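You operate a simulated robot arm through the tools that you are given. There is no shell and no other tool.

Carry out the task below with a simulated two-armed robot. There is one attempt and no reset: what you move stays moved.

## Task
Pick up the tape drum with one hand, pass it to the other hand and put it on the wall shelf of the counter. Set down upright: tape drum.

The check looks at the end state, three seconds after you hand in, the way a careful person would. Anything else that was tipped, shoved, dropped, spilled or broken makes it a failure.

## Robot
Two 7-joint arms with two-finger parallel grippers on one trunk, on a base that moves. Base frame: it is fixed to the floor where the robot stands at the start and does not move with it; the origin is under the middle of the robot, x ahead of it, y to its left, z up; the surface under the hand at the start is at about z = 920. Units: mm, degrees, N and s.
The left shoulder is at the start at [60, 143, 926], the right one opposite. With the tool pointing down near the work surface each hand reaches from about 260 to 700 mm from the robot's upright axis, wherever it stands, measured 20 degrees to its own side. Places, roughly: wall shelf of the counter [500, 4200, 600]. Payload 1.57 kg a hand.
The tool frame of a hand sits at the grasp point between the pads (the TCP): z along the fingers, y along the line on which they close. The tips reach 30 mm beyond it. The gripper opens to 110 mm. The fingers are 24 mm wide and 12 mm thick; the gripper's body (48 by 112 mm) begins 78 mm behind the TCP.
Orientation is that of the tool frame in the base frame, as a unit quaternion [x, y, z, w]. With the fingers straight down and closing along the base's y, the tool's x points along the base's -x, its y along +y and its z along -z.

## Interface
- The arms move only by the tool move_arm. It takes "left_motion", "right_motion" or both (then of equal length, played together; a hand with none holds still); each is one flat list of numbers, 7 for each row, row after row: the closure in counts, from 0 (fully open) to 255 (shut), then the shift along the tool's x, y, z in mm, then the turn, a rotation vector about the tool's x, y, z in degrees. In form: [grip, x, y, z, wx, wy, wz, grip, x, y, z, wx, wy, wz, ...]. A call has 1 to 20 rows; each row is the pose to reach, as a shift and turn from the pose commanded when the call began, along the tool's axes at that moment. A row lasts 0.2 s, in which the tool goes at most 50 mm and 8.6 degrees; a call with a longer step from one row to the next is refused whole, and so is a gripper value outside its range. A pose out of reach is approached as far as the arm can. The call stops where the force on the tool passes 40 N (or 10 N more than at its start, if that is more) or the arm is blocked; 0.2 s more then pass. The fingers move at their own pace (about 45 mm/s each) and stop on an object; they squeeze with about 34 N. The grip force told is the motor's: it shows also when the fingers shut on nothing. Time passes only in rows, and 0.2 s behind the last, so rows that repeat a pose let the fingers close. The reply holds the time, the measured pose of the TCP, the force on the tool along the base axes, the opening and the grip force, in the units named above and with some noise, with the torque about the TCP (base axes, N m) and any sound that the robot's microphone picked up.
- Cameras (640 x 400 px; columns grow to the right, rows downward): "scene" is now at [39.9, 27.8, 1524.7]; the picture's right is [0.31, -0.95, 0.00], its down [-0.74, -0.24, -0.63] and it looks along [0.60, 0.19, -0.78] (base axes); focal length 274 px, centre (320, 200). "left" rides on the left gripper at [70, -16, -141] in its tool frame; the picture's right is [0.23, 0.97, 0.00], its down [-0.86, 0.20, -0.48] and it looks along [-0.47, 0.11, 0.88] (tool axes); focal length 222 px, centre (320, 200). "right" rides on the right gripper at [70, 16, -141] in its tool frame; the picture's right is [-0.23, 0.97, 0.00], its down [-0.86, -0.20, -0.48] and it looks along [-0.47, -0.11, 0.88] (tool axes); focal length 222 px, centre (320, 200).
- capture(camera): a new picture of that camera. No time passes.
- slide_trunk(by): slides the trunk up (or, below 0, down) by that many mm; the arms and the scene camera ride with it, the base frame stays. It gives what a move gives, with no picture.
- steer(legs): drives the robot by 1 to 6 legs, each [ahead, left, turn to the left] in mm, mm and degrees, along the robot's own axes; the way and the turn of a leg run together, so that a leg with both is an arc; at most 1500 mm and 180 degrees a leg. The arms and the cameras ride along, it lands a little off, and it stops where it bumps. It gives what a move gives.
- pan_tilt(pan, tilt): turns the head with the scene camera to pan (to the left, within 86 degrees either way) and tilt (down, from -29 to 69), counted from straight ahead of the robot. It gives what a move gives.
- locate(camera, pixels): for up to 12 pixels [column, row] of the newest picture of that camera ("zoom" is the newest enlarged one), the place [x, y, z] in the base frame of the surface seen there, good to about 2 mm, but the place of the scene camera against the robot may be out by one fixed shift of up to 12 mm in any direction. No time passes.
- inspect(camera, box): a new picture of the part [left, top, right, bottom] of that camera's present view, enlarged. No time passes.
- sign_off(): hands the job in; it is judged then, once.

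Open the grippers and draw the arms clear of the work before you hand the job in, unless the task says otherwise.

The tools are called after "Emit:" as a command line: name --argument value ..., lists and objects as JSON in quotes. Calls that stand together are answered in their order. move_arm: Moves the arms, as the interface text tells. Its arguments: {"type":"object","properties":{"left_motion":{"type":"array","items":{"type":"number"}},"right_motion":{"type":"array","items":{"type":"number"}}},"required":[]} The other tools are called the same way: slide_trunk (by) moves the trunk up or down; steer (legs) drives the base; pan_tilt (pan, tilt) turns the head that bears the scene camera; capture (camera) takes a picture; locate (camera, pixels) gives the place of the surface under pixels of a picture; inspect (camera, box) takes an enlarged picture of a part of a camera's view; sign_off () hands the job in.

At the start:

```text
time_s: 0.0
left_ee_pos: [364.2, 282.8, 1096.0]
left_tool_rot: [0.0, 1.0, 0.0, 0.0]
left_contact_force: [0.5, 0.2, 0.2]
left_torque: [0.02, 0.01, 0.0]
left_gripper_width: 110.3
left_grasp_force: 0.1
right_ee_pos: [387.9, -36.0, 1096.1]
right_tool_rot: [0.0, 1.0, 0.0, 0.0]
right_contact_force: [0.2, 0.1, 0.2]
right_torque: [0.0, -0.01, -0.02]
right_gripper_width: 109.9
right_grasp_force: 0.1
trunk travel left (down, up): [-525.0, 65.0]
robot x, y, heading: [-0.8, -1.5, -0.1]
head pan, tilt (commanded): [17.8, 51.0]
```

scene: 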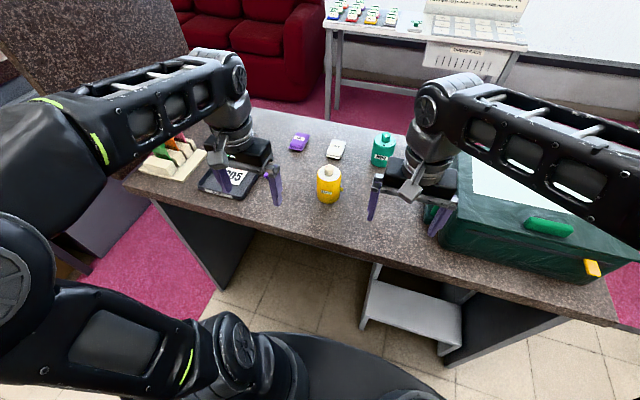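
right: 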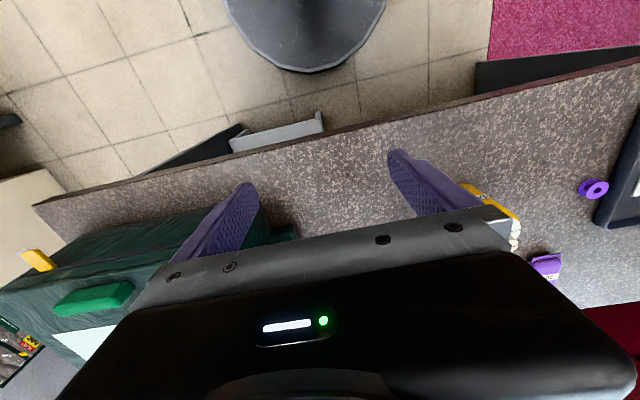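
left: 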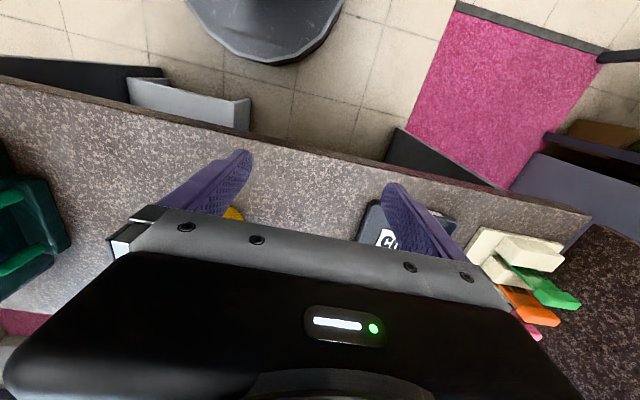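

The scene picture shows a table with a yellow bottle (328,185), teal bottle (383,148), purple item (299,141), white item (337,148); the right camera shows a purple ring-like drum at (593,188). I'll inspect these closer to find the tape drum.

Emit:
inspect --camera "scene" --box '[120, 100, 440, 300]'

Emit:
inspect --camera "right" --box '[480, 120, 640, 300]'

Emit:
inspect --camera "scene" --box '[320, 0, 640, 120]'

```text
2.00 times, centred on (280, 200) of scene
```

zoom: 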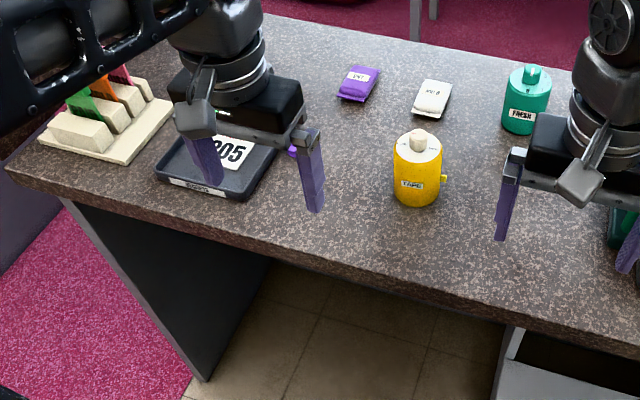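

```text
2.22 times, centred on (560, 210) of right
```

zoom: 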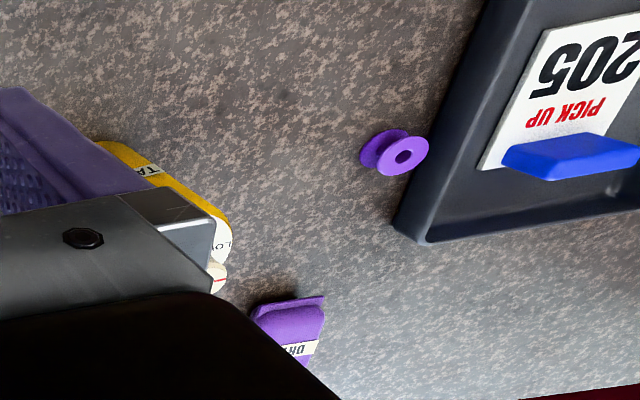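

```text
2.00 times, centred on (480, 60) of scene
```

zoom: 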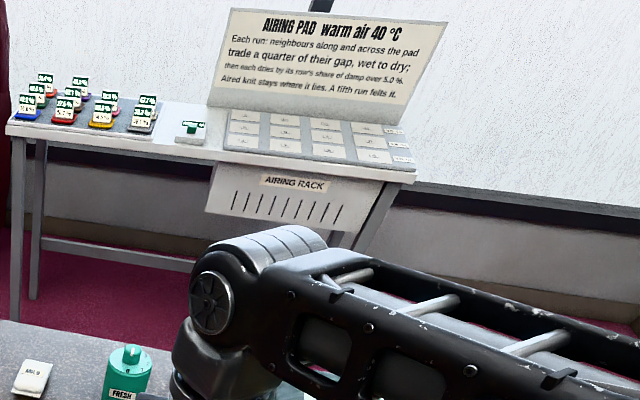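

The yellow drum at zoom (417,168) carries a label "TAPE" and there's a teal drum labelled "FRESH". I'll enlarge both to read the labels.

Emit:
inspect --camera "scene" --box '[300, 150, 360, 210]'

Emit:
inspect --camera "scene" --box '[360, 120, 420, 170]'

Emit:
locate --camera "scene" --pixels '[[328, 170], [329, 185], [328, 203], [341, 190], [316, 185], [384, 135], [299, 141], [337, 148], [320, 210], [340, 210], [355, 180], [270, 170]]'

```text
6.67 times, centred on (330, 180) of scene
```

zoom: 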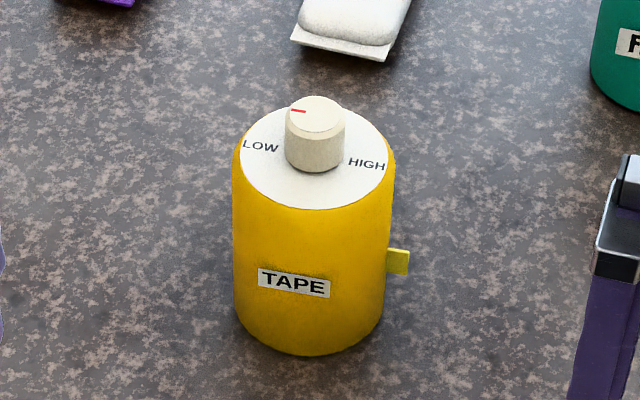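

```text
8.00 times, centred on (390, 145) of scene
```

zoom: 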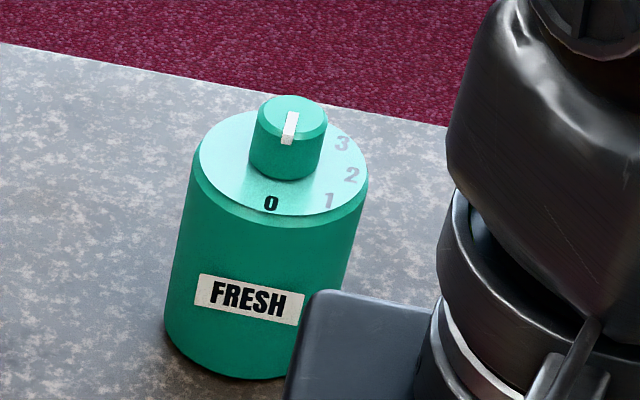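

```text
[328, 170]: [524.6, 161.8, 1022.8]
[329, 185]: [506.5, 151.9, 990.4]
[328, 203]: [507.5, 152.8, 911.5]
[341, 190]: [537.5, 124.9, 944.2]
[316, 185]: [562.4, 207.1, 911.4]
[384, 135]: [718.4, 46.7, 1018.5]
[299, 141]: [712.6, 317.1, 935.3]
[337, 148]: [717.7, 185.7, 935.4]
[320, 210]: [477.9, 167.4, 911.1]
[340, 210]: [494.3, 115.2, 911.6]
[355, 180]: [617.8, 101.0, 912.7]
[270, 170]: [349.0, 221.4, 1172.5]
```

The yellow drum labelled TAPE (zoom 310,230) is the tape drum, with a knob on top and a small tab at its right side. I'll measure its features in a fresh zoom.

Emit:
inspect --camera "scene" --box '[300, 150, 360, 210]'

Emit:
locate --camera "zoom" --pixels '[[316, 112], [250, 150], [380, 165], [310, 200], [300, 135], [330, 215], [238, 240], [382, 240], [310, 350], [400, 260], [340, 120], [292, 115]]'

Emit:
pan_tilt --pan 80 --tilt 15

Emit:
capture --camera "scene"

```text
6.67 times, centred on (330, 180) of scene
```

zoom: 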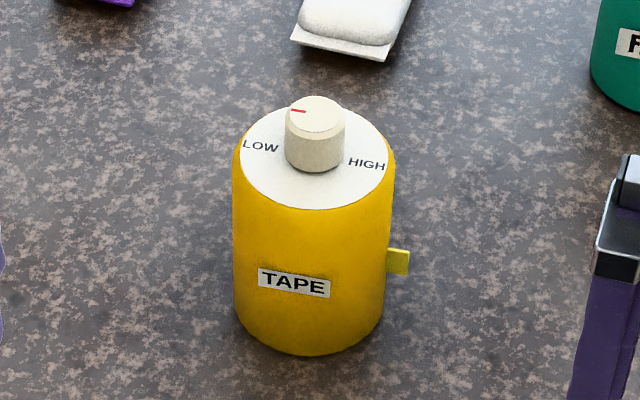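

```text
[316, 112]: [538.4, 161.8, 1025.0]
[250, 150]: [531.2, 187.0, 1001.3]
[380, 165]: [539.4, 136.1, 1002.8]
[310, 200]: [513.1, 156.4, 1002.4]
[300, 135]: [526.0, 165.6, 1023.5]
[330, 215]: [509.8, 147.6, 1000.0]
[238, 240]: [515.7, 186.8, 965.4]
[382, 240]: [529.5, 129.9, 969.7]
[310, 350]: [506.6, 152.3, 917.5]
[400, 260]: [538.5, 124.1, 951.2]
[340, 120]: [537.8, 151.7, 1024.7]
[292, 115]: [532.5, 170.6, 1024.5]
```

```text
time_s: 1.3
left_ee_pos: [364.2, 282.9, 1095.7]
left_tool_rot: [-0.001, 1.0, 0.0, 0.0]
left_contact_force: [0.5, -0.3, -0.2]
left_torque: [0.01, 0.0, 0.01]
left_gripper_width: 109.8
left_grasp_force: 0.2
right_ee_pos: [389.0, -35.6, 1094.8]
right_tool_rot: [0.0, 1.0, 0.001, 0.0]
right_contact_force: [0.1, -0.4, -0.1]
right_torque: [-0.03, 0.02, -0.02]
right_gripper_width: 110.2
right_grasp_force: 0.0
trunk travel left (down, up): [-525.0, 65.0]
robot x, y, heading: [-2.0, 3.2, -0.3]
head pan, tilt (commanded): [80.0, 15.0]
```

```text
taken
```

scene: 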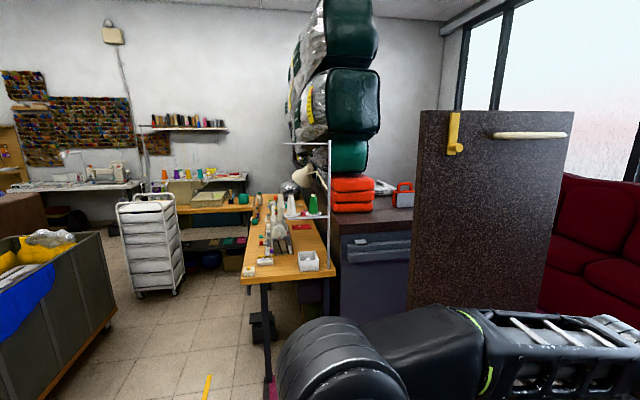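

The left-hand view shows a wooden counter (285,250), a back counter (205,205), and a wall shelf at (185,128). I'll locate these to find which one is near [500, 4200, 600].

Emit:
locate --camera "scene" --pixels '[[185, 130], [200, 205], [200, 240], [285, 250], [270, 330], [315, 215], [80, 187], [150, 240], [385, 225], [360, 270], [210, 380], [305, 260]]'

Emit:
inspect --camera "scene" --box '[100, 90, 420, 290]'

Emit:
inspect --camera "scene" --box '[220, 170, 380, 270]'

```text
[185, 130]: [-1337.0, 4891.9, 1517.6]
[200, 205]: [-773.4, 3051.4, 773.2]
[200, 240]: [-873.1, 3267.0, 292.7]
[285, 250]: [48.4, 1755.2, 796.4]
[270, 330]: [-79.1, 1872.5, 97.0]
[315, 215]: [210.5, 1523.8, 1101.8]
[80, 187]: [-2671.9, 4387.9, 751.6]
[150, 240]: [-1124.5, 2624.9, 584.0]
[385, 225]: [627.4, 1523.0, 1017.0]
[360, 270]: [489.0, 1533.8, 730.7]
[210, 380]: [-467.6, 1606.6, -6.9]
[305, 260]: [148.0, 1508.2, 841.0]
```

```text
2.00 times, centred on (260, 190) of scene
```

zoom: 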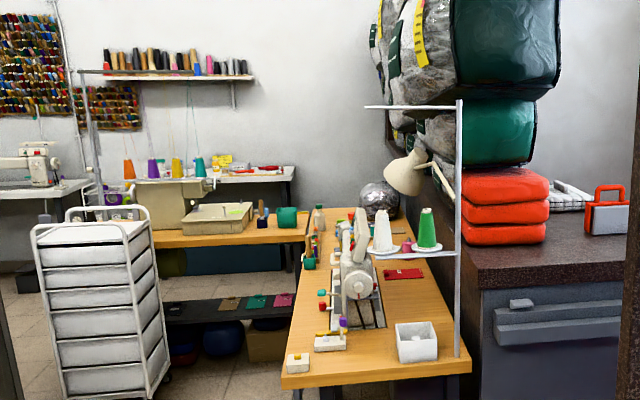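

```text
4.00 times, centred on (300, 220) of scene
```

zoom: 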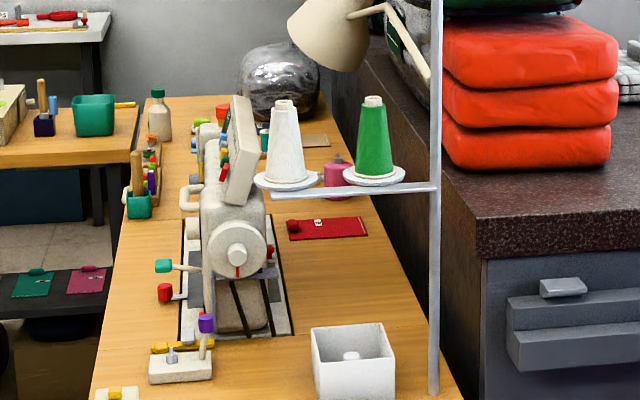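

The target [500,4200,600] is hidden behind the piles on the dark counter in this view. I'll look around more with other pan/tilt values.

Emit:
pan_tilt --pan 60 --tilt 10

Emit:
capture --camera "scene"

Emit:
pan_tilt --pan 0 --tilt 25

Emit:
capture --camera "scene"

Emit:
pan_tilt --pan -60 --tilt 25

Emit:
capture --camera "scene"

```text
time_s: 2.1
left_ee_pos: [364.3, 281.3, 1095.2]
left_tool_rot: [0.0, 1.0, 0.0, 0.0]
left_contact_force: [-0.2, -0.2, -0.4]
left_torque: [0.0, -0.02, -0.02]
left_gripper_width: 110.2
left_grasp_force: 0.1
right_ee_pos: [388.4, -36.2, 1097.0]
right_tool_rot: [0.0, 1.0, 0.0, -0.001]
right_contact_force: [-0.3, 0.6, -0.3]
right_torque: [-0.04, 0.05, 0.01]
right_gripper_width: 110.1
right_grasp_force: 0.0
trunk travel left (down, up): [-525.0, 65.0]
robot x, y, heading: [-2.3, -1.7, 0.1]
head pan, tilt (commanded): [60.0, 10.0]
```

```text
taken
```

scene: 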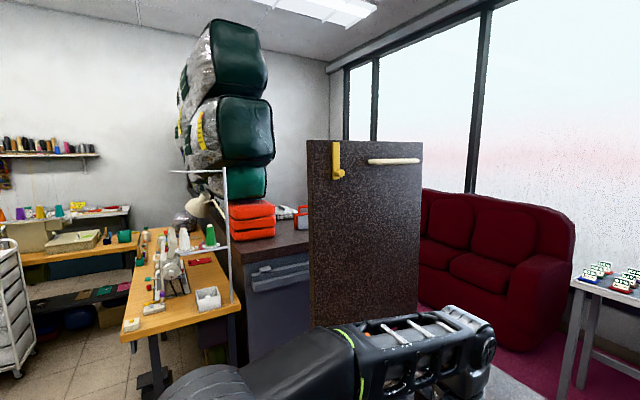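

```text
time_s: 3.5
left_ee_pos: [364.6, 282.8, 1095.8]
left_tool_rot: [0.0, 1.0, 0.0, -0.001]
left_contact_force: [-0.1, -0.6, -0.1]
left_torque: [0.01, -0.01, -0.02]
left_gripper_width: 110.0
left_grasp_force: 0.1
right_ee_pos: [389.3, -36.6, 1095.7]
right_tool_rot: [0.0, 1.0, 0.001, -0.001]
right_contact_force: [-0.2, 0.1, -0.7]
right_torque: [0.0, 0.02, 0.0]
right_gripper_width: 110.2
right_grasp_force: 0.0
trunk travel left (down, up): [-525.0, 65.0]
robot x, y, heading: [-2.0, -1.0, 0.1]
head pan, tilt (commanded): [0.0, 25.0]
```

```text
taken
```

scene: 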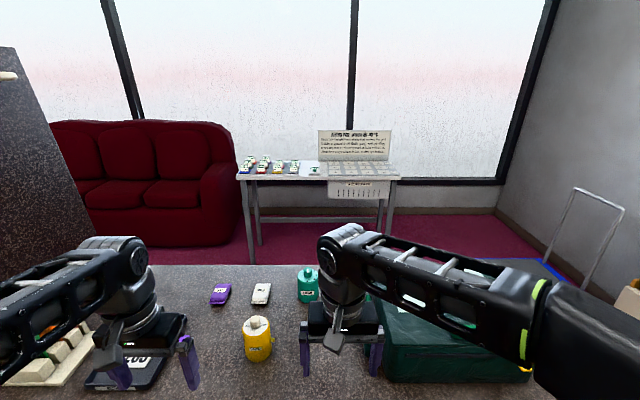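

```text
time_s: 4.8
left_ee_pos: [364.5, 281.8, 1095.1]
left_tool_rot: [0.0, 1.0, 0.0, 0.001]
left_contact_force: [0.6, 1.1, 0.6]
left_torque: [-0.01, 0.01, 0.01]
left_gripper_width: 110.0
left_grasp_force: 0.0
right_ee_pos: [389.2, -37.1, 1096.7]
right_tool_rot: [0.0, 1.0, 0.001, 0.001]
right_contact_force: [0.5, 0.2, 0.7]
right_torque: [-0.02, -0.01, 0.0]
right_gripper_width: 109.9
right_grasp_force: 0.1
trunk travel left (down, up): [-525.0, 65.0]
robot x, y, heading: [-4.0, 0.0, 0.1]
head pan, tilt (commanded): [-60.0, 25.0]
```

```text
taken
```

scene: 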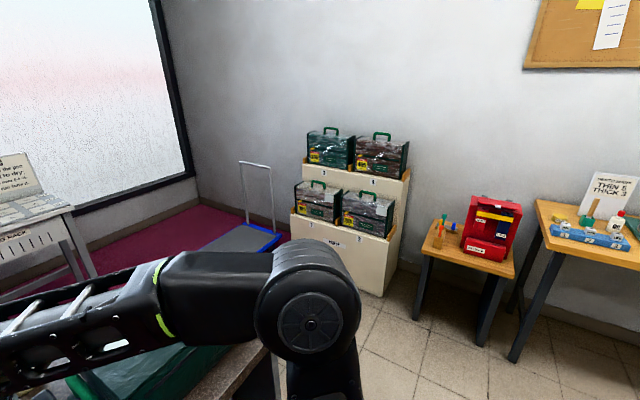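

I need the extents of the dark counter and what lies at y≈4200. I'll look that way again and locate several points.

Emit:
pan_tilt --pan 70 --tilt 12

Emit:
inspect --camera "scene" --box '[180, 100, 500, 300]'

Emit:
locate --camera "zoom" --pixels '[[330, 60], [330, 190], [350, 225], [265, 250], [395, 240], [425, 260], [420, 150], [150, 130], [300, 310], [480, 200], [215, 215], [390, 190]]'

```text
time_s: 6.9
left_ee_pos: [364.8, 282.6, 1095.4]
left_tool_rot: [0.0, 1.0, 0.0, 0.0]
left_contact_force: [-0.2, -0.6, 0.2]
left_torque: [0.01, 0.01, 0.02]
left_gripper_width: 110.3
left_grasp_force: 0.0
right_ee_pos: [388.3, -36.6, 1095.7]
right_tool_rot: [0.0, 1.0, 0.0, 0.0]
right_contact_force: [0.7, 0.1, -0.7]
right_torque: [0.01, -0.02, 0.0]
right_gripper_width: 109.8
right_grasp_force: 0.1
trunk travel left (down, up): [-525.0, 65.0]
robot x, y, heading: [-0.9, 2.6, 0.3]
head pan, tilt (commanded): [70.0, 12.0]
```

```text
2.00 times, centred on (340, 200) of scene
```

zoom: 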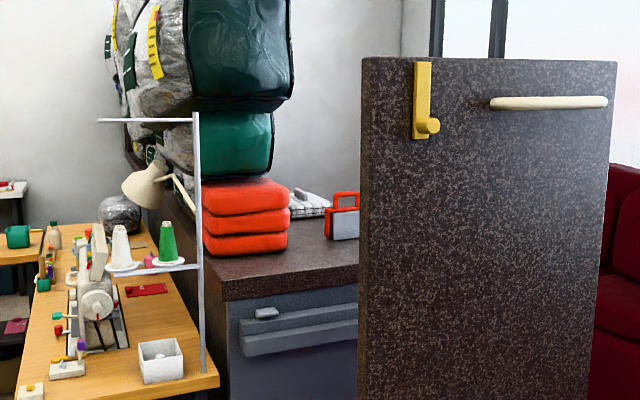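

```text
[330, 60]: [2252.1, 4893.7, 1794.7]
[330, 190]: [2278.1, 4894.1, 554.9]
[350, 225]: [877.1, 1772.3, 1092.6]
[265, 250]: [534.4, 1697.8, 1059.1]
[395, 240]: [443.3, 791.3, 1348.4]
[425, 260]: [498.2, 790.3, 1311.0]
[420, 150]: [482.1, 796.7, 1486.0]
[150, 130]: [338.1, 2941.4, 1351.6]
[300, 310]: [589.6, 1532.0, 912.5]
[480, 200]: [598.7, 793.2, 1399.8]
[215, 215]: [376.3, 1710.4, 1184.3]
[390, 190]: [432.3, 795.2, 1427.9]
```

The flap at x≈430–600, y≈793 and a dark counter starting at y≈1532 block the view. I'll turn the robot in place 90° to the left (hands stay clear above the table, moving away from it) and survey the way.

Emit:
steer --legs '[[0, 0, 90]]'

Emit:
pan_tilt --pan 0 --tilt 15

Emit:
capture --camera "scene"

Emit:
pan_tilt --pan 75 --tilt 25

Emit:
capture --camera "scene"

```text
time_s: 11.2
left_ee_pos: [-293.5, 356.5, 1095.7]
left_tool_rot: [0.717, -0.697, 0.0, 0.0]
left_contact_force: [0.2, 0.1, -0.2]
left_torque: [-0.01, -0.01, 0.0]
left_gripper_width: 109.8
left_grasp_force: 0.0
right_ee_pos: [26.1, 389.4, 1095.1]
right_tool_rot: [0.718, -0.696, 0.0, 0.0]
right_contact_force: [0.5, 0.1, -0.1]
right_torque: [-0.03, 0.0, 0.01]
right_gripper_width: 110.0
right_grasp_force: 0.0
trunk travel left (down, up): [-525.0, 65.0]
robot x, y, heading: [2.8, 1.5, 91.6]
head pan, tilt (commanded): [70.0, 12.0]
```

```text
time_s: 12.6
left_ee_pos: [-293.3, 355.0, 1095.3]
left_tool_rot: [0.717, -0.697, 0.0, 0.0]
left_contact_force: [0.7, 0.9, -0.4]
left_torque: [0.0, 0.02, -0.02]
left_gripper_width: 110.0
left_grasp_force: 0.1
right_ee_pos: [24.8, 389.2, 1095.8]
right_tool_rot: [0.718, -0.697, 0.0, 0.001]
right_contact_force: [0.9, 0.5, 0.1]
right_torque: [0.02, 0.0, -0.01]
right_gripper_width: 110.0
right_grasp_force: 0.0
trunk travel left (down, up): [-525.0, 65.0]
robot x, y, heading: [-0.4, 1.9, 91.5]
head pan, tilt (commanded): [0.0, 15.0]
```

```text
taken
```

scene: 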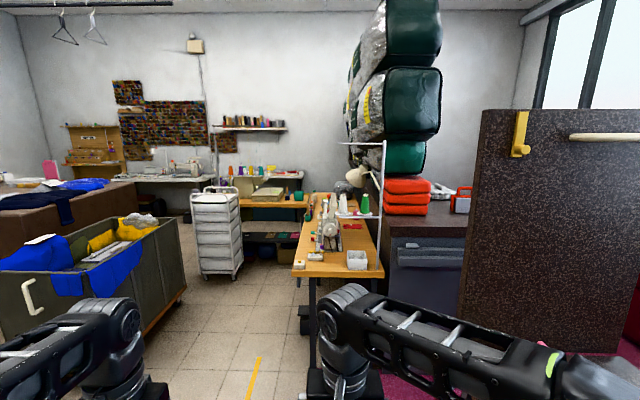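

```text
time_s: 14.0
left_ee_pos: [-293.0, 356.3, 1095.0]
left_tool_rot: [0.717, -0.697, 0.0, -0.001]
left_contact_force: [0.2, 0.0, 0.2]
left_torque: [0.0, -0.02, -0.02]
left_gripper_width: 110.2
left_grasp_force: 0.0
right_ee_pos: [24.9, 389.3, 1096.6]
right_tool_rot: [0.717, -0.697, 0.0, -0.001]
right_contact_force: [0.1, -0.4, -0.7]
right_torque: [-0.02, -0.04, 0.01]
right_gripper_width: 109.7
right_grasp_force: 0.0
trunk travel left (down, up): [-525.0, 65.0]
robot x, y, heading: [-1.9, 0.4, 91.7]
head pan, tilt (commanded): [75.0, 25.0]
```

```text
taken
```

scene: 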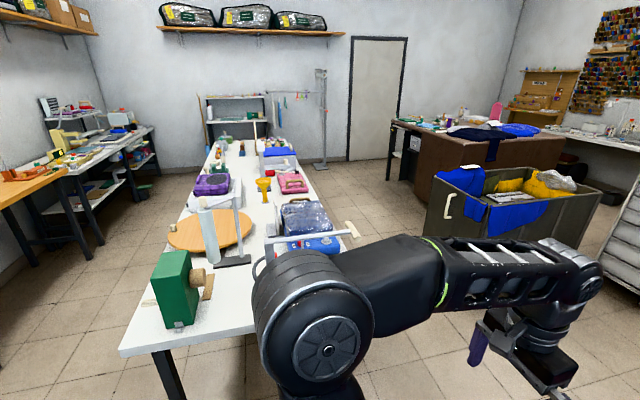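

The room plan is clearer: a gap lies between the raised flap (y≈793) and the dark counter (y≈1532). I'll look to the right, towards the gap and the window side, to see floor space there.

Emit:
pan_tilt --pan -40 --tilt 25

Emit:
capture --camera "scene"

Emit:
locate --camera "scene" --pixels '[[100, 250], [150, 200], [300, 200], [400, 120], [300, 380], [200, 350], [500, 200], [100, 350], [60, 200], [600, 300], [560, 150], [330, 330]]'

```text
time_s: 16.0
left_ee_pos: [-292.3, 356.5, 1095.3]
left_tool_rot: [0.717, -0.697, 0.0, 0.0]
left_contact_force: [-0.6, -0.2, -0.5]
left_torque: [-0.03, 0.0, 0.0]
left_gripper_width: 109.7
left_grasp_force: 0.1
right_ee_pos: [24.3, 389.7, 1095.2]
right_tool_rot: [0.718, -0.696, 0.0, 0.0]
right_contact_force: [-0.3, 0.0, 0.5]
right_torque: [-0.04, 0.01, 0.03]
right_gripper_width: 110.0
right_grasp_force: 0.2
trunk travel left (down, up): [-525.0, 65.0]
robot x, y, heading: [-0.3, 0.1, 91.8]
head pan, tilt (commanded): [-40.0, 25.0]
```

```text
taken
```

scene: 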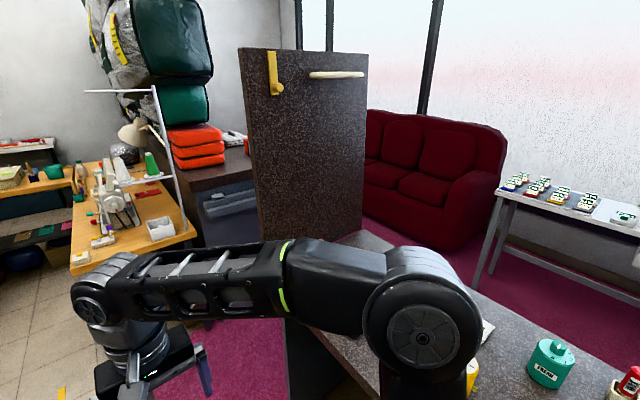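

```text
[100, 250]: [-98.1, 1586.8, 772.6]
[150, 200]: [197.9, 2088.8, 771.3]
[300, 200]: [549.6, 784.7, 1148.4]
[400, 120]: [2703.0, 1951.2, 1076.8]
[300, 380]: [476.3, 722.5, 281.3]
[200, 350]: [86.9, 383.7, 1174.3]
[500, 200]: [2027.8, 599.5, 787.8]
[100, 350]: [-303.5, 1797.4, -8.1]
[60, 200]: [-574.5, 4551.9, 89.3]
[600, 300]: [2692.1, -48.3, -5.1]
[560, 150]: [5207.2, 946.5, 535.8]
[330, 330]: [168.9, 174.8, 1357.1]
```

Before driving I'd like the extents of the bin, rack and tables from the ahead view. I'll look ahead again and locate floor and furniture points.

Emit:
pan_tilt --pan 10 --tilt 25

Emit:
capture --camera "scene"

Emit:
locate --camera "scene" --pixels '[[220, 280], [200, 180], [30, 260], [240, 230], [290, 225], [330, 220], [350, 150], [400, 130], [330, 290], [310, 180], [270, 140], [420, 200]]'

```text
time_s: 17.1
left_ee_pos: [-293.2, 355.9, 1095.7]
left_tool_rot: [0.717, -0.698, 0.0, 0.001]
left_contact_force: [0.0, -0.3, 0.6]
left_torque: [0.03, 0.02, 0.01]
left_gripper_width: 110.0
left_grasp_force: 0.0
right_ee_pos: [23.9, 388.6, 1096.2]
right_tool_rot: [0.717, -0.697, 0.0, 0.0]
right_contact_force: [0.9, 1.0, 0.1]
right_torque: [0.0, 0.03, -0.02]
right_gripper_width: 110.1
right_grasp_force: 0.1
trunk travel left (down, up): [-525.0, 65.0]
robot x, y, heading: [-0.0, -3.1, 92.0]
head pan, tilt (commanded): [10.0, 25.0]
```

```text
taken
```

scene: 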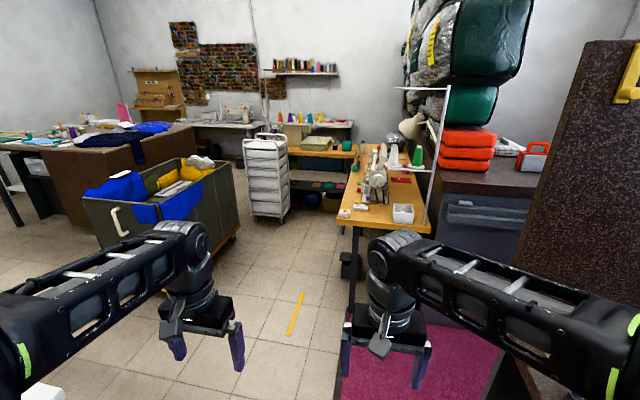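

```text
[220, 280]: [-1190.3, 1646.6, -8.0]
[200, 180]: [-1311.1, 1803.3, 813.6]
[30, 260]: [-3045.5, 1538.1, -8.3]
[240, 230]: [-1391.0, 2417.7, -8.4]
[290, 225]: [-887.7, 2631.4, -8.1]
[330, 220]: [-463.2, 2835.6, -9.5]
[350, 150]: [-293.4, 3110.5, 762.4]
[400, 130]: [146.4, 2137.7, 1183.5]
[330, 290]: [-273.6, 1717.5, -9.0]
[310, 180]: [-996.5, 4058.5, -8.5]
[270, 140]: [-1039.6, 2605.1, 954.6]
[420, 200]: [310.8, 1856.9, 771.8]
```

Floor ahead is open; the target seems reachable from the window side through the gap. First I check how wide my own arms are: look down on the left and right arm.

Emit:
pan_tilt --pan 60 --tilt 60

Emit:
capture --camera "scene"

Emit:
pan_tilt --pan -60 --tilt 60

Emit:
capture --camera "scene"

```text
time_s: 18.3
left_ee_pos: [-292.9, 356.0, 1094.2]
left_tool_rot: [0.717, -0.697, 0.0, 0.0]
left_contact_force: [-0.3, 0.3, 0.3]
left_torque: [-0.01, 0.0, -0.02]
left_gripper_width: 110.1
left_grasp_force: 0.2
right_ee_pos: [26.1, 388.2, 1096.5]
right_tool_rot: [0.717, -0.697, -0.001, 0.0]
right_contact_force: [-0.1, 0.5, -0.1]
right_torque: [-0.02, 0.01, 0.01]
right_gripper_width: 109.8
right_grasp_force: 0.1
trunk travel left (down, up): [-525.0, 65.0]
robot x, y, heading: [0.2, 2.0, 91.6]
head pan, tilt (commanded): [60.0, 60.0]
```

```text
taken
```

scene: 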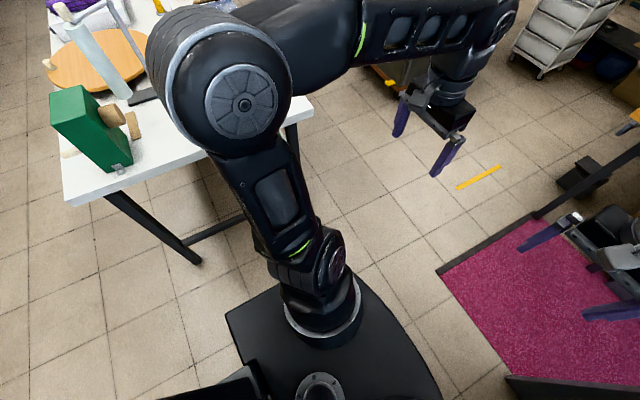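

```text
time_s: 20.3
left_ee_pos: [-293.2, 356.1, 1096.4]
left_tool_rot: [0.717, -0.697, -0.001, 0.001]
left_contact_force: [0.1, 0.1, 0.2]
left_torque: [0.03, 0.0, 0.01]
left_gripper_width: 109.8
left_grasp_force: 0.1
right_ee_pos: [25.3, 390.1, 1095.9]
right_tool_rot: [0.717, -0.697, 0.0, 0.0]
right_contact_force: [-0.1, 0.5, -0.6]
right_torque: [-0.01, -0.03, 0.02]
right_gripper_width: 110.2
right_grasp_force: 0.1
trunk travel left (down, up): [-525.0, 65.0]
robot x, y, heading: [-1.6, 0.8, 91.7]
head pan, tilt (commanded): [-60.0, 60.0]
```

```text
taken
```

scene: 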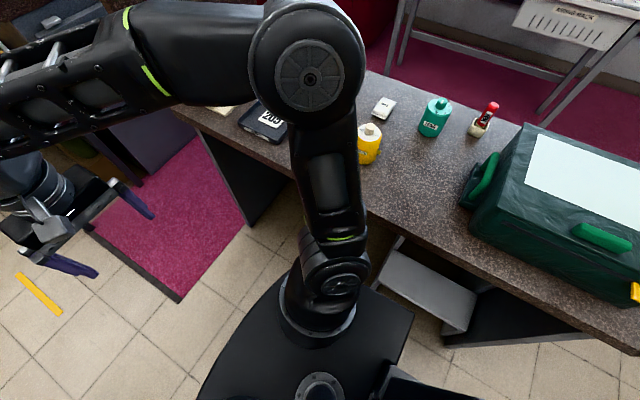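

The elbows stick out. I'll locate the right elbow (308,75), its outer edge, the base edges, and the red-topped bottle now visible on the table.

Emit:
locate --camera "scene" --pixels '[[308, 78], [350, 60], [310, 115], [262, 60], [400, 310], [300, 230], [369, 143], [436, 115], [484, 118], [500, 200], [180, 107], [240, 225]]'

Emit:
inspect --camera "scene" --box '[330, 70, 530, 190]'

```text
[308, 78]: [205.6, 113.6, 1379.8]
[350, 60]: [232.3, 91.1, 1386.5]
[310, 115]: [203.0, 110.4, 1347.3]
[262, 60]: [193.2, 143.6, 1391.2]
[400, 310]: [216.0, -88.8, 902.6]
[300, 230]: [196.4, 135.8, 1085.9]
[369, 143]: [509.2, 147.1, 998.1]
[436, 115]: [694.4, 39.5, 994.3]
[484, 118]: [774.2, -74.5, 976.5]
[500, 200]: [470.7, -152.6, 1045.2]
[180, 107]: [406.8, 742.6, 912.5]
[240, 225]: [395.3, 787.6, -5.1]
```

```text
3.20 times, centred on (430, 130) of scene
```

zoom: 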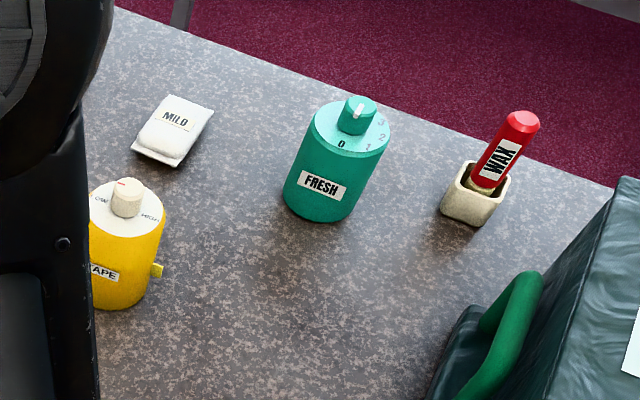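

Elbows extend to about ±230 mm at z≈1380, so the gap (740 mm) is passable with hands tucked. I'll now turn back to face the table to pick up the drum, and look at it from both the scene and left cameras.

Emit:
steer --legs '[[0, 0, -91.6]]'

Emit:
pan_tilt --pan 15 --tilt 50

Emit:
capture --camera "scene"

Emit:
capture --camera "left"

```text
time_s: 24.5
left_ee_pos: [355.1, 294.7, 1096.1]
left_tool_rot: [-0.017, 1.0, 0.0, 0.0]
left_contact_force: [-0.3, 0.1, 0.0]
left_torque: [-0.02, 0.02, -0.01]
left_gripper_width: 109.9
left_grasp_force: 0.1
right_ee_pos: [389.8, -23.2, 1094.9]
right_tool_rot: [-0.017, 1.0, 0.0, 0.0]
right_contact_force: [0.0, -0.1, -0.7]
right_torque: [-0.01, 0.04, 0.01]
right_gripper_width: 110.0
right_grasp_force: 0.1
trunk travel left (down, up): [-525.0, 65.0]
robot x, y, heading: [-3.7, -2.7, 2.0]
head pan, tilt (commanded): [-60.0, 60.0]
```

```text
time_s: 26.0
left_ee_pos: [355.3, 294.2, 1094.3]
left_tool_rot: [-0.016, 1.0, 0.0, 0.0]
left_contact_force: [0.0, -0.7, 0.1]
left_torque: [-0.02, -0.02, -0.03]
left_gripper_width: 109.9
left_grasp_force: 0.1
right_ee_pos: [389.2, -23.0, 1095.5]
right_tool_rot: [-0.016, 1.0, 0.0, 0.0]
right_contact_force: [0.4, 0.0, 0.8]
right_torque: [0.0, 0.02, -0.02]
right_gripper_width: 110.1
right_grasp_force: 0.0
trunk travel left (down, up): [-525.0, 65.0]
robot x, y, heading: [-1.3, -0.0, 2.0]
head pan, tilt (commanded): [15.0, 50.0]
```

```text
taken
```

scene: 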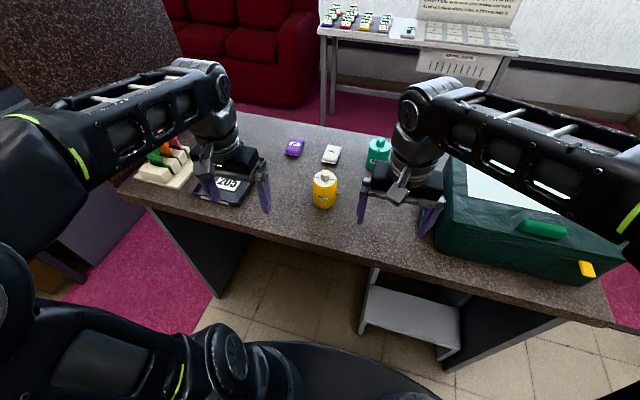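

```text
taken
```

left: 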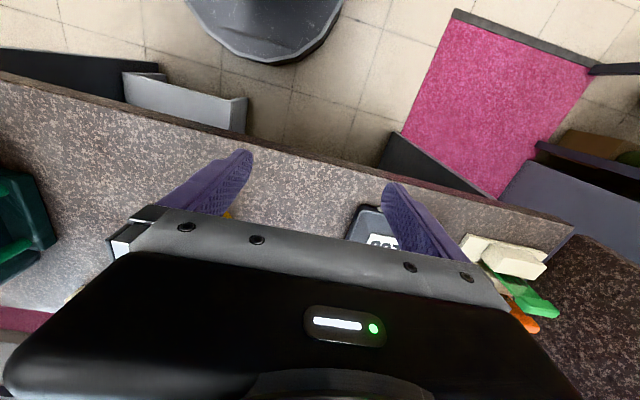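

Heading is 2.0°, the drum is at (323,188) in the scene picture. I'll zoom and locate its rim points for the axis.

Emit:
inspect --camera "scene" --box '[294, 155, 354, 215]'

```text
6.67 times, centred on (324, 185) of scene
```

zoom: 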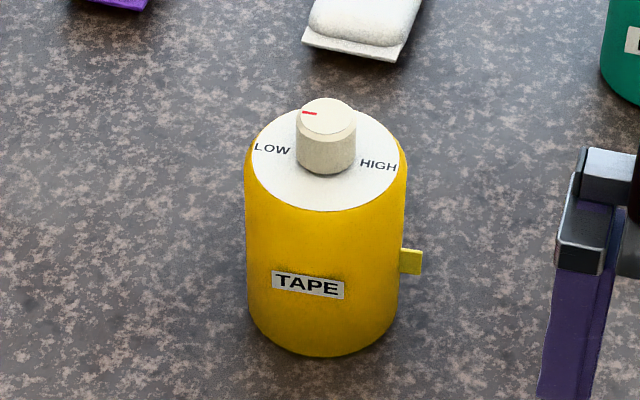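

The drum's disc edge is around (253,150)–(398,165), with its tab at (412,262). I'll locate rim, knob, side, tab and table points.

Emit:
locate --camera "zoom" --pixels '[[327, 114], [258, 150], [393, 168], [320, 205], [275, 195], [365, 203], [250, 220], [402, 220], [318, 345], [412, 252], [412, 270], [330, 370]]'

```text
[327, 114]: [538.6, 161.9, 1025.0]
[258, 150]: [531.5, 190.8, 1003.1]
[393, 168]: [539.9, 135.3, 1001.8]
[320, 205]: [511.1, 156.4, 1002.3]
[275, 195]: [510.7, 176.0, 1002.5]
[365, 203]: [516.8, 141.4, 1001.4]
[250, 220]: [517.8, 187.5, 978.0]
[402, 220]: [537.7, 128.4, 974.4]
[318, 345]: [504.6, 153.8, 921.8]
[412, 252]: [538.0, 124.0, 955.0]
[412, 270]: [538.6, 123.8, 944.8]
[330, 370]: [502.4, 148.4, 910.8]
```

Axis estimated at about (536,160.5), radius ~31, disc top z≈1002, knob to 1025, tab on the -y side. I'll move the left hand over it at z≈1110 while turning the closing line to base x (camera side facing +y).

Emit:
move_arm --left_motion '[0, -16, -12.7, -5, 0, 0, 8.36, 0, -32, -25.4, -10, 0, 0, 16.73, 0, -48, -38.2, -15, 0, 0, 25.1, 0, -64, -50.9, -15, 0, 0, 33.45, 0, -80, -63.6, -15, 0, 0, 41.8, 0, -96, -76.3, -15, 0, 0, 50.2, 0, -112, -89, -15, 0, 0, 58.5, 0, -128, -101.8, -15, 0, 0, 66.9, 0, -144, -114.5, -15, 0, 0, 75.3, 0, -160, -127.2, -15, 0, 0, 83.6, 0, -175.9, -139.9, -15, 0, 0, 92, 0, -175.9, -139.9, -15, 0, 0, 92, 0, -175.9, -139.9, -15, 0, 0, 92]'

Emit:
capture --camera "left"

Emit:
capture --camera "scene"

```text
time_s: 28.8
left_ee_pos: [526.9, 159.1, 1096.1]
left_tool_rot: [0.708, 0.706, 0.002, 0.002]
left_contact_force: [0.7, -0.5, -0.7]
left_torque: [0.02, -0.01, -0.01]
left_gripper_width: 109.9
left_grasp_force: 0.0
left hand out of reach, approached as far as the arm can: row 9, 10, 11, 12, 13
right_ee_pos: [389.5, -23.3, 1094.9]
right_tool_rot: [-0.016, 1.0, 0.0, 0.0]
right_contact_force: [0.0, -0.6, -0.4]
right_torque: [0.01, 0.01, 0.01]
right_gripper_width: 110.2
right_grasp_force: 0.1
trunk travel left (down, up): [-525.0, 65.0]
robot x, y, heading: [-0.8, 4.6, 1.8]
head pan, tilt (commanded): [15.0, 50.0]
```

```text
taken
```

left: 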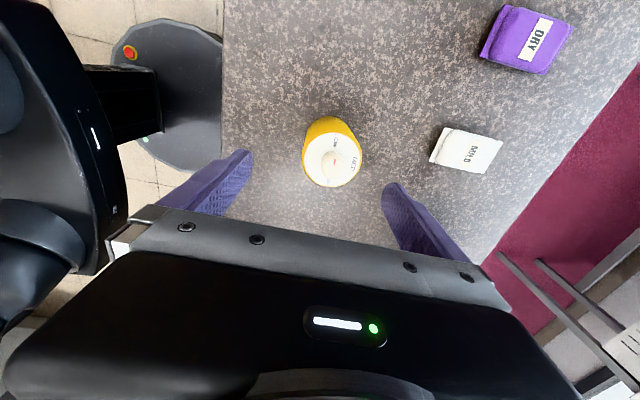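

```text
taken
```

scene: 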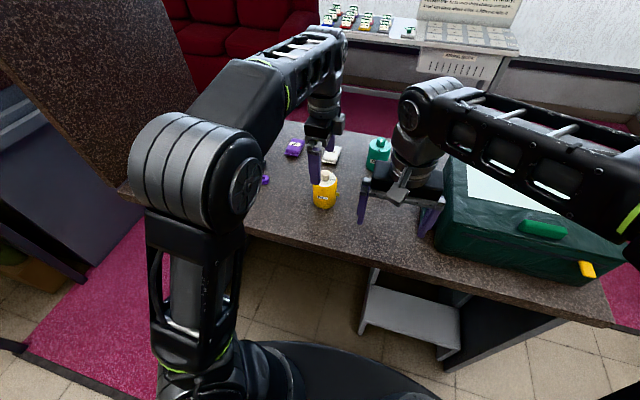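

The left hand stopped at (526.9,159.1,1096), slightly short of reach at that height. The left picture shows the drum at (332,155); I'll locate its features from this camera to calibrate.

Emit:
inspect --camera "left" --box '[290, 100, 380, 200]'

Emit:
locate --camera "left" --pixels '[[332, 165], [332, 185], [308, 165], [358, 163], [332, 140], [333, 119], [222, 100], [222, 20]]'

```text
4.00 times, centred on (335, 150) of left
```

zoom: 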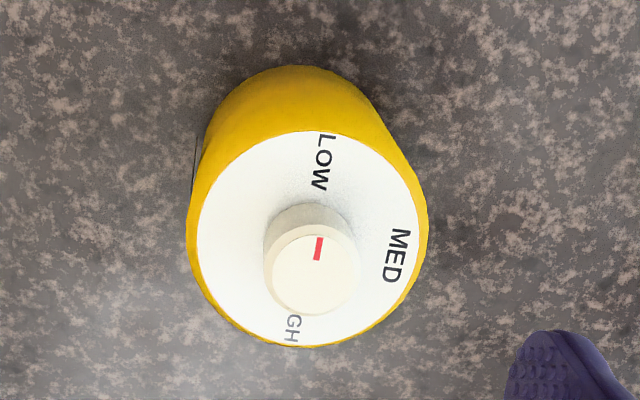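

```text
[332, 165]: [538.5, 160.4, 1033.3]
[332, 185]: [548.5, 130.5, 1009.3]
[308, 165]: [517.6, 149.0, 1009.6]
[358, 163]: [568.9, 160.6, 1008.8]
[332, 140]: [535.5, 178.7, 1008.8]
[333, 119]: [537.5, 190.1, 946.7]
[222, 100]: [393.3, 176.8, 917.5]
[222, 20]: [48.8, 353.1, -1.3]
```

The left camera reads z about 7 mm higher than the scene camera (disc 1009, table 917.5). I'll locate the disc rim points precisely in the zoom to fit its circle.

Emit:
locate --camera "zoom" --pixels '[[205, 235], [416, 225], [290, 338], [320, 137], [228, 295], [380, 305], [240, 175], [395, 170], [312, 275], [285, 90], [240, 100], [320, 80]]'

```text
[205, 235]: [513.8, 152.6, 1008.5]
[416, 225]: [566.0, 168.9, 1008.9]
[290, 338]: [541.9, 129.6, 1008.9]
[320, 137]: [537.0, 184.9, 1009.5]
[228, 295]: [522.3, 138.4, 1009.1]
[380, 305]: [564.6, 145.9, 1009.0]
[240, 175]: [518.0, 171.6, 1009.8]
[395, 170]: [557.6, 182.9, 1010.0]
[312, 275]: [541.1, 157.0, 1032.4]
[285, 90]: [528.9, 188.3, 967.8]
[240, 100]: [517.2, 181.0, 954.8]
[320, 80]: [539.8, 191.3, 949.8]
```

Disc centre fits to (540.3,159.2), body radius ~32, disc top 1009, base 917.5. I'll lower the left hand 50 mm first to see where the commanded pose sits.

Emit:
move_arm --left_motion '[0, 0, 0, 25, 0, 0, 0, 0, 0, 0, 50, 0, 0, 0, 0, 0, 0, 50, 0, 0, 0]'

```text
time_s: 29.6
left_ee_pos: [526.1, 161.2, 1046.6]
left_tool_rot: [0.708, 0.707, 0.0, 0.0]
left_contact_force: [-0.2, 0.3, -1.0]
left_torque: [0.0, 0.01, 0.03]
left_gripper_width: 110.1
left_grasp_force: 0.0
right_ee_pos: [389.3, -23.3, 1096.9]
right_tool_rot: [-0.017, 1.0, 0.001, 0.001]
right_contact_force: [0.5, -0.2, -0.6]
right_torque: [0.02, 0.03, 0.0]
right_gripper_width: 109.9
right_grasp_force: 0.1
trunk travel left (down, up): [-525.0, 65.0]
robot x, y, heading: [1.8, -3.0, 1.8]
head pan, tilt (commanded): [15.0, 50.0]
```

The shift counts from the reached pose; hand is at (526.1,~160,1046.6). I'll move +14 mm along tool y (base x) to centre on the drum and check by camera.

Emit:
move_arm --left_motion '[0, -0.5, 7, 0, 0, 0, 0, 0, -1, 14, 0, 0, 0, 0, 0, -1, 14, 0, 0, 0, 0]'

Emit:
capture --camera "left"

Emit:
inspect --camera "left" --box '[220, 110, 420, 235]'

```text
time_s: 30.4
left_ee_pos: [540.5, 160.8, 1045.6]
left_tool_rot: [0.707, 0.707, 0.0, 0.0]
left_contact_force: [0.5, -0.4, -0.5]
left_torque: [0.02, 0.03, 0.01]
left_gripper_width: 110.1
left_grasp_force: 0.1
right_ee_pos: [389.9, -23.5, 1095.5]
right_tool_rot: [-0.018, 1.0, 0.0, 0.0]
right_contact_force: [1.0, -0.1, -0.8]
right_torque: [0.03, 0.02, 0.04]
right_gripper_width: 110.0
right_grasp_force: 0.0
trunk travel left (down, up): [-525.0, 65.0]
robot x, y, heading: [-2.1, -0.2, 1.9]
head pan, tilt (commanded): [15.0, 50.0]
```

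```text
taken
```

left: 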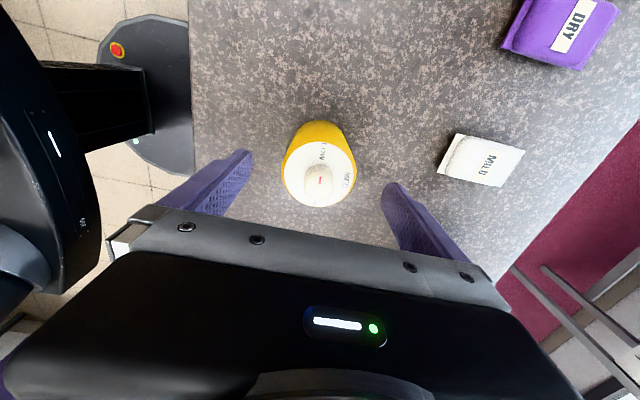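

```text
3.20 times, centred on (320, 172) of left
```

zoom: 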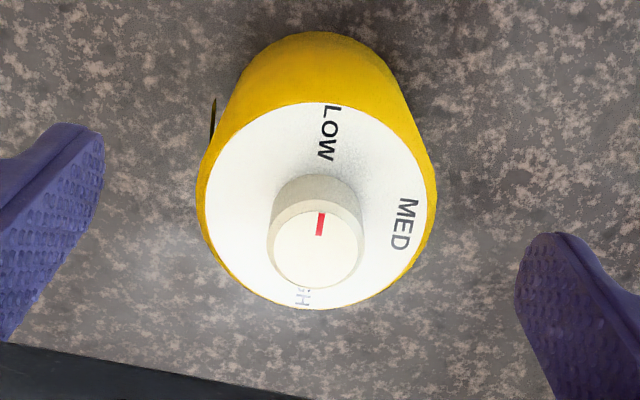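

The drum sits centred between the fingers (tips at cols ~240 and ~395, drum centre ~319). I'll refine the axis from this closer view.

Emit:
locate --camera "zoom" --pixels '[[208, 205], [422, 200], [315, 303], [310, 107], [240, 280], [390, 275], [250, 135], [390, 140], [316, 245], [213, 120], [60, 170], [570, 300]]'

```text
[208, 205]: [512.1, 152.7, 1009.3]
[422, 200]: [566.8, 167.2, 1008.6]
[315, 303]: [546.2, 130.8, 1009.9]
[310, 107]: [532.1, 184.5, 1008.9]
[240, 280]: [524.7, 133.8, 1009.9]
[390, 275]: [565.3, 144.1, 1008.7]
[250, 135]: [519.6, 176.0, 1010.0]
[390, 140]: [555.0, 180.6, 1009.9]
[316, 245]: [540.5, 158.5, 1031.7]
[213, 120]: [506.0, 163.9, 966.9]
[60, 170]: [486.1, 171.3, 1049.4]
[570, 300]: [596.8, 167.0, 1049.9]
```

Centre is (540.2,158.7); TCP is at (540.5,160.6,1046). I'll lower 46 mm to z≈1000 and close the left gripper on the upper part of the drum.

Emit:
move_arm --left_motion '[0, -1, 0, 16, 0, 0, 0, 0, -1.5, 0, 32, 0, 0, 0, 0, -1.5, 0, 46, 0, 0, 0, 0, -1.5, 0, 46, 0, 0, 0]'

Emit:
capture --camera "left"

```text
time_s: 31.4
left_ee_pos: [540.8, 159.1, 999.9]
left_tool_rot: [0.708, 0.706, 0.0, 0.0]
left_contact_force: [-0.1, 1.1, 0.3]
left_torque: [0.03, 0.01, -0.04]
left_gripper_width: 109.9
left_grasp_force: 0.1
right_ee_pos: [389.6, -23.6, 1096.0]
right_tool_rot: [-0.016, 1.0, 0.0, -0.001]
right_contact_force: [1.6, 0.0, -0.3]
right_torque: [0.02, 0.0, 0.01]
right_gripper_width: 110.1
right_grasp_force: 0.1
trunk travel left (down, up): [-525.0, 65.0]
robot x, y, heading: [0.6, 0.8, 1.9]
head pan, tilt (commanded): [15.0, 50.0]
```

```text
taken
```

left: 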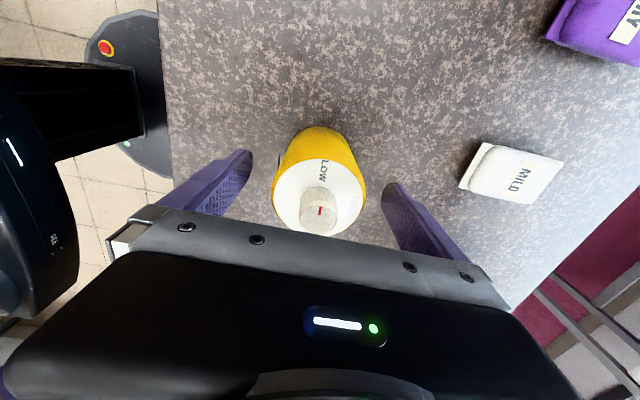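

The TCP is at (540.8,159.1,999.9) with the drum centred. I close the gripper.

Emit:
move_arm --left_motion '[255, 0, 0, 0, 0, 0, 0, 255, 0, 0, 0, 0, 0, 0, 255, 0, 0, 0, 0, 0, 0, 255, 0, 0, 0, 0, 0, 0, 255, 0, 0, 0, 0, 0, 0]'

Emit:
capture --camera "left"

```text
time_s: 32.6
left_ee_pos: [541.1, 158.6, 1000.2]
left_tool_rot: [0.707, 0.707, -0.001, 0.0]
left_contact_force: [0.4, 0.4, 1.1]
left_torque: [0.04, 0.0, -0.03]
left_gripper_width: 65.4
left_grasp_force: 34.3
right_ee_pos: [389.1, -23.6, 1095.0]
right_tool_rot: [-0.017, 1.0, 0.0, 0.0]
right_contact_force: [-0.2, -0.2, -0.6]
right_torque: [-0.01, -0.01, 0.0]
right_gripper_width: 110.0
right_grasp_force: 0.1
trunk travel left (down, up): [-525.0, 65.0]
robot x, y, heading: [-5.1, 1.4, 2.2]
head pan, tilt (commanded): [15.0, 50.0]
```

```text
taken
```

left: 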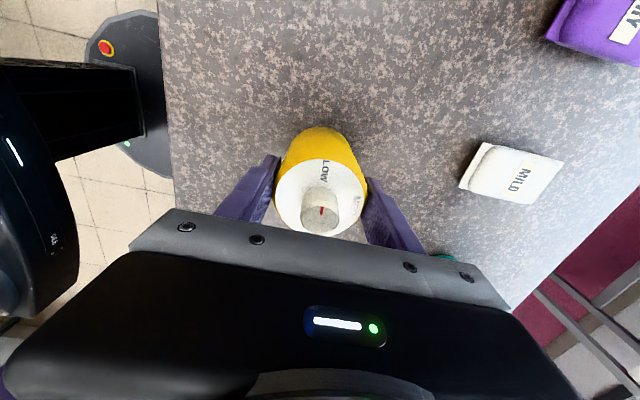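

Gripped: opening 65.4 mm at 34 N. I'll lift 40 mm and check.

Emit:
move_arm --left_motion '[255, 0, 0, -10, 0, 0, 0, 255, 0, 0, -25, 0, 0, 0, 255, 0, 0, -40, 0, 0, 0, 255, 0, 0, -40, 0, 0, 0, 255, 0, 0, -40, 0, 0, 0]'

Emit:
capture --camera "scene"

Emit:
capture --camera "left"

```text
time_s: 33.8
left_ee_pos: [541.5, 156.7, 1040.1]
left_tool_rot: [0.708, 0.706, 0.0, 0.0]
left_contact_force: [-0.2, -0.7, 5.2]
left_torque: [-0.09, 0.03, -0.06]
left_gripper_width: 22.4
left_grasp_force: 33.8
right_ee_pos: [389.9, -23.5, 1096.7]
right_tool_rot: [-0.017, 1.0, 0.0, 0.0]
right_contact_force: [-0.6, 0.1, 1.8]
right_torque: [0.01, 0.0, 0.02]
right_gripper_width: 110.1
right_grasp_force: 0.1
trunk travel left (down, up): [-525.0, 65.0]
robot x, y, heading: [-0.3, 0.3, 1.8]
head pan, tilt (commanded): [15.0, 50.0]
```

```text
taken
```

scene: 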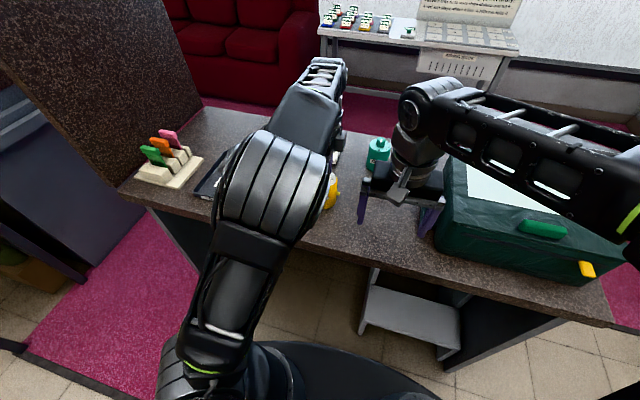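

```text
taken
```

left: 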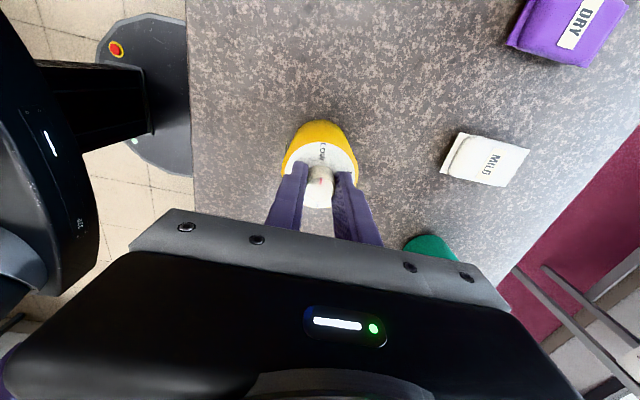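

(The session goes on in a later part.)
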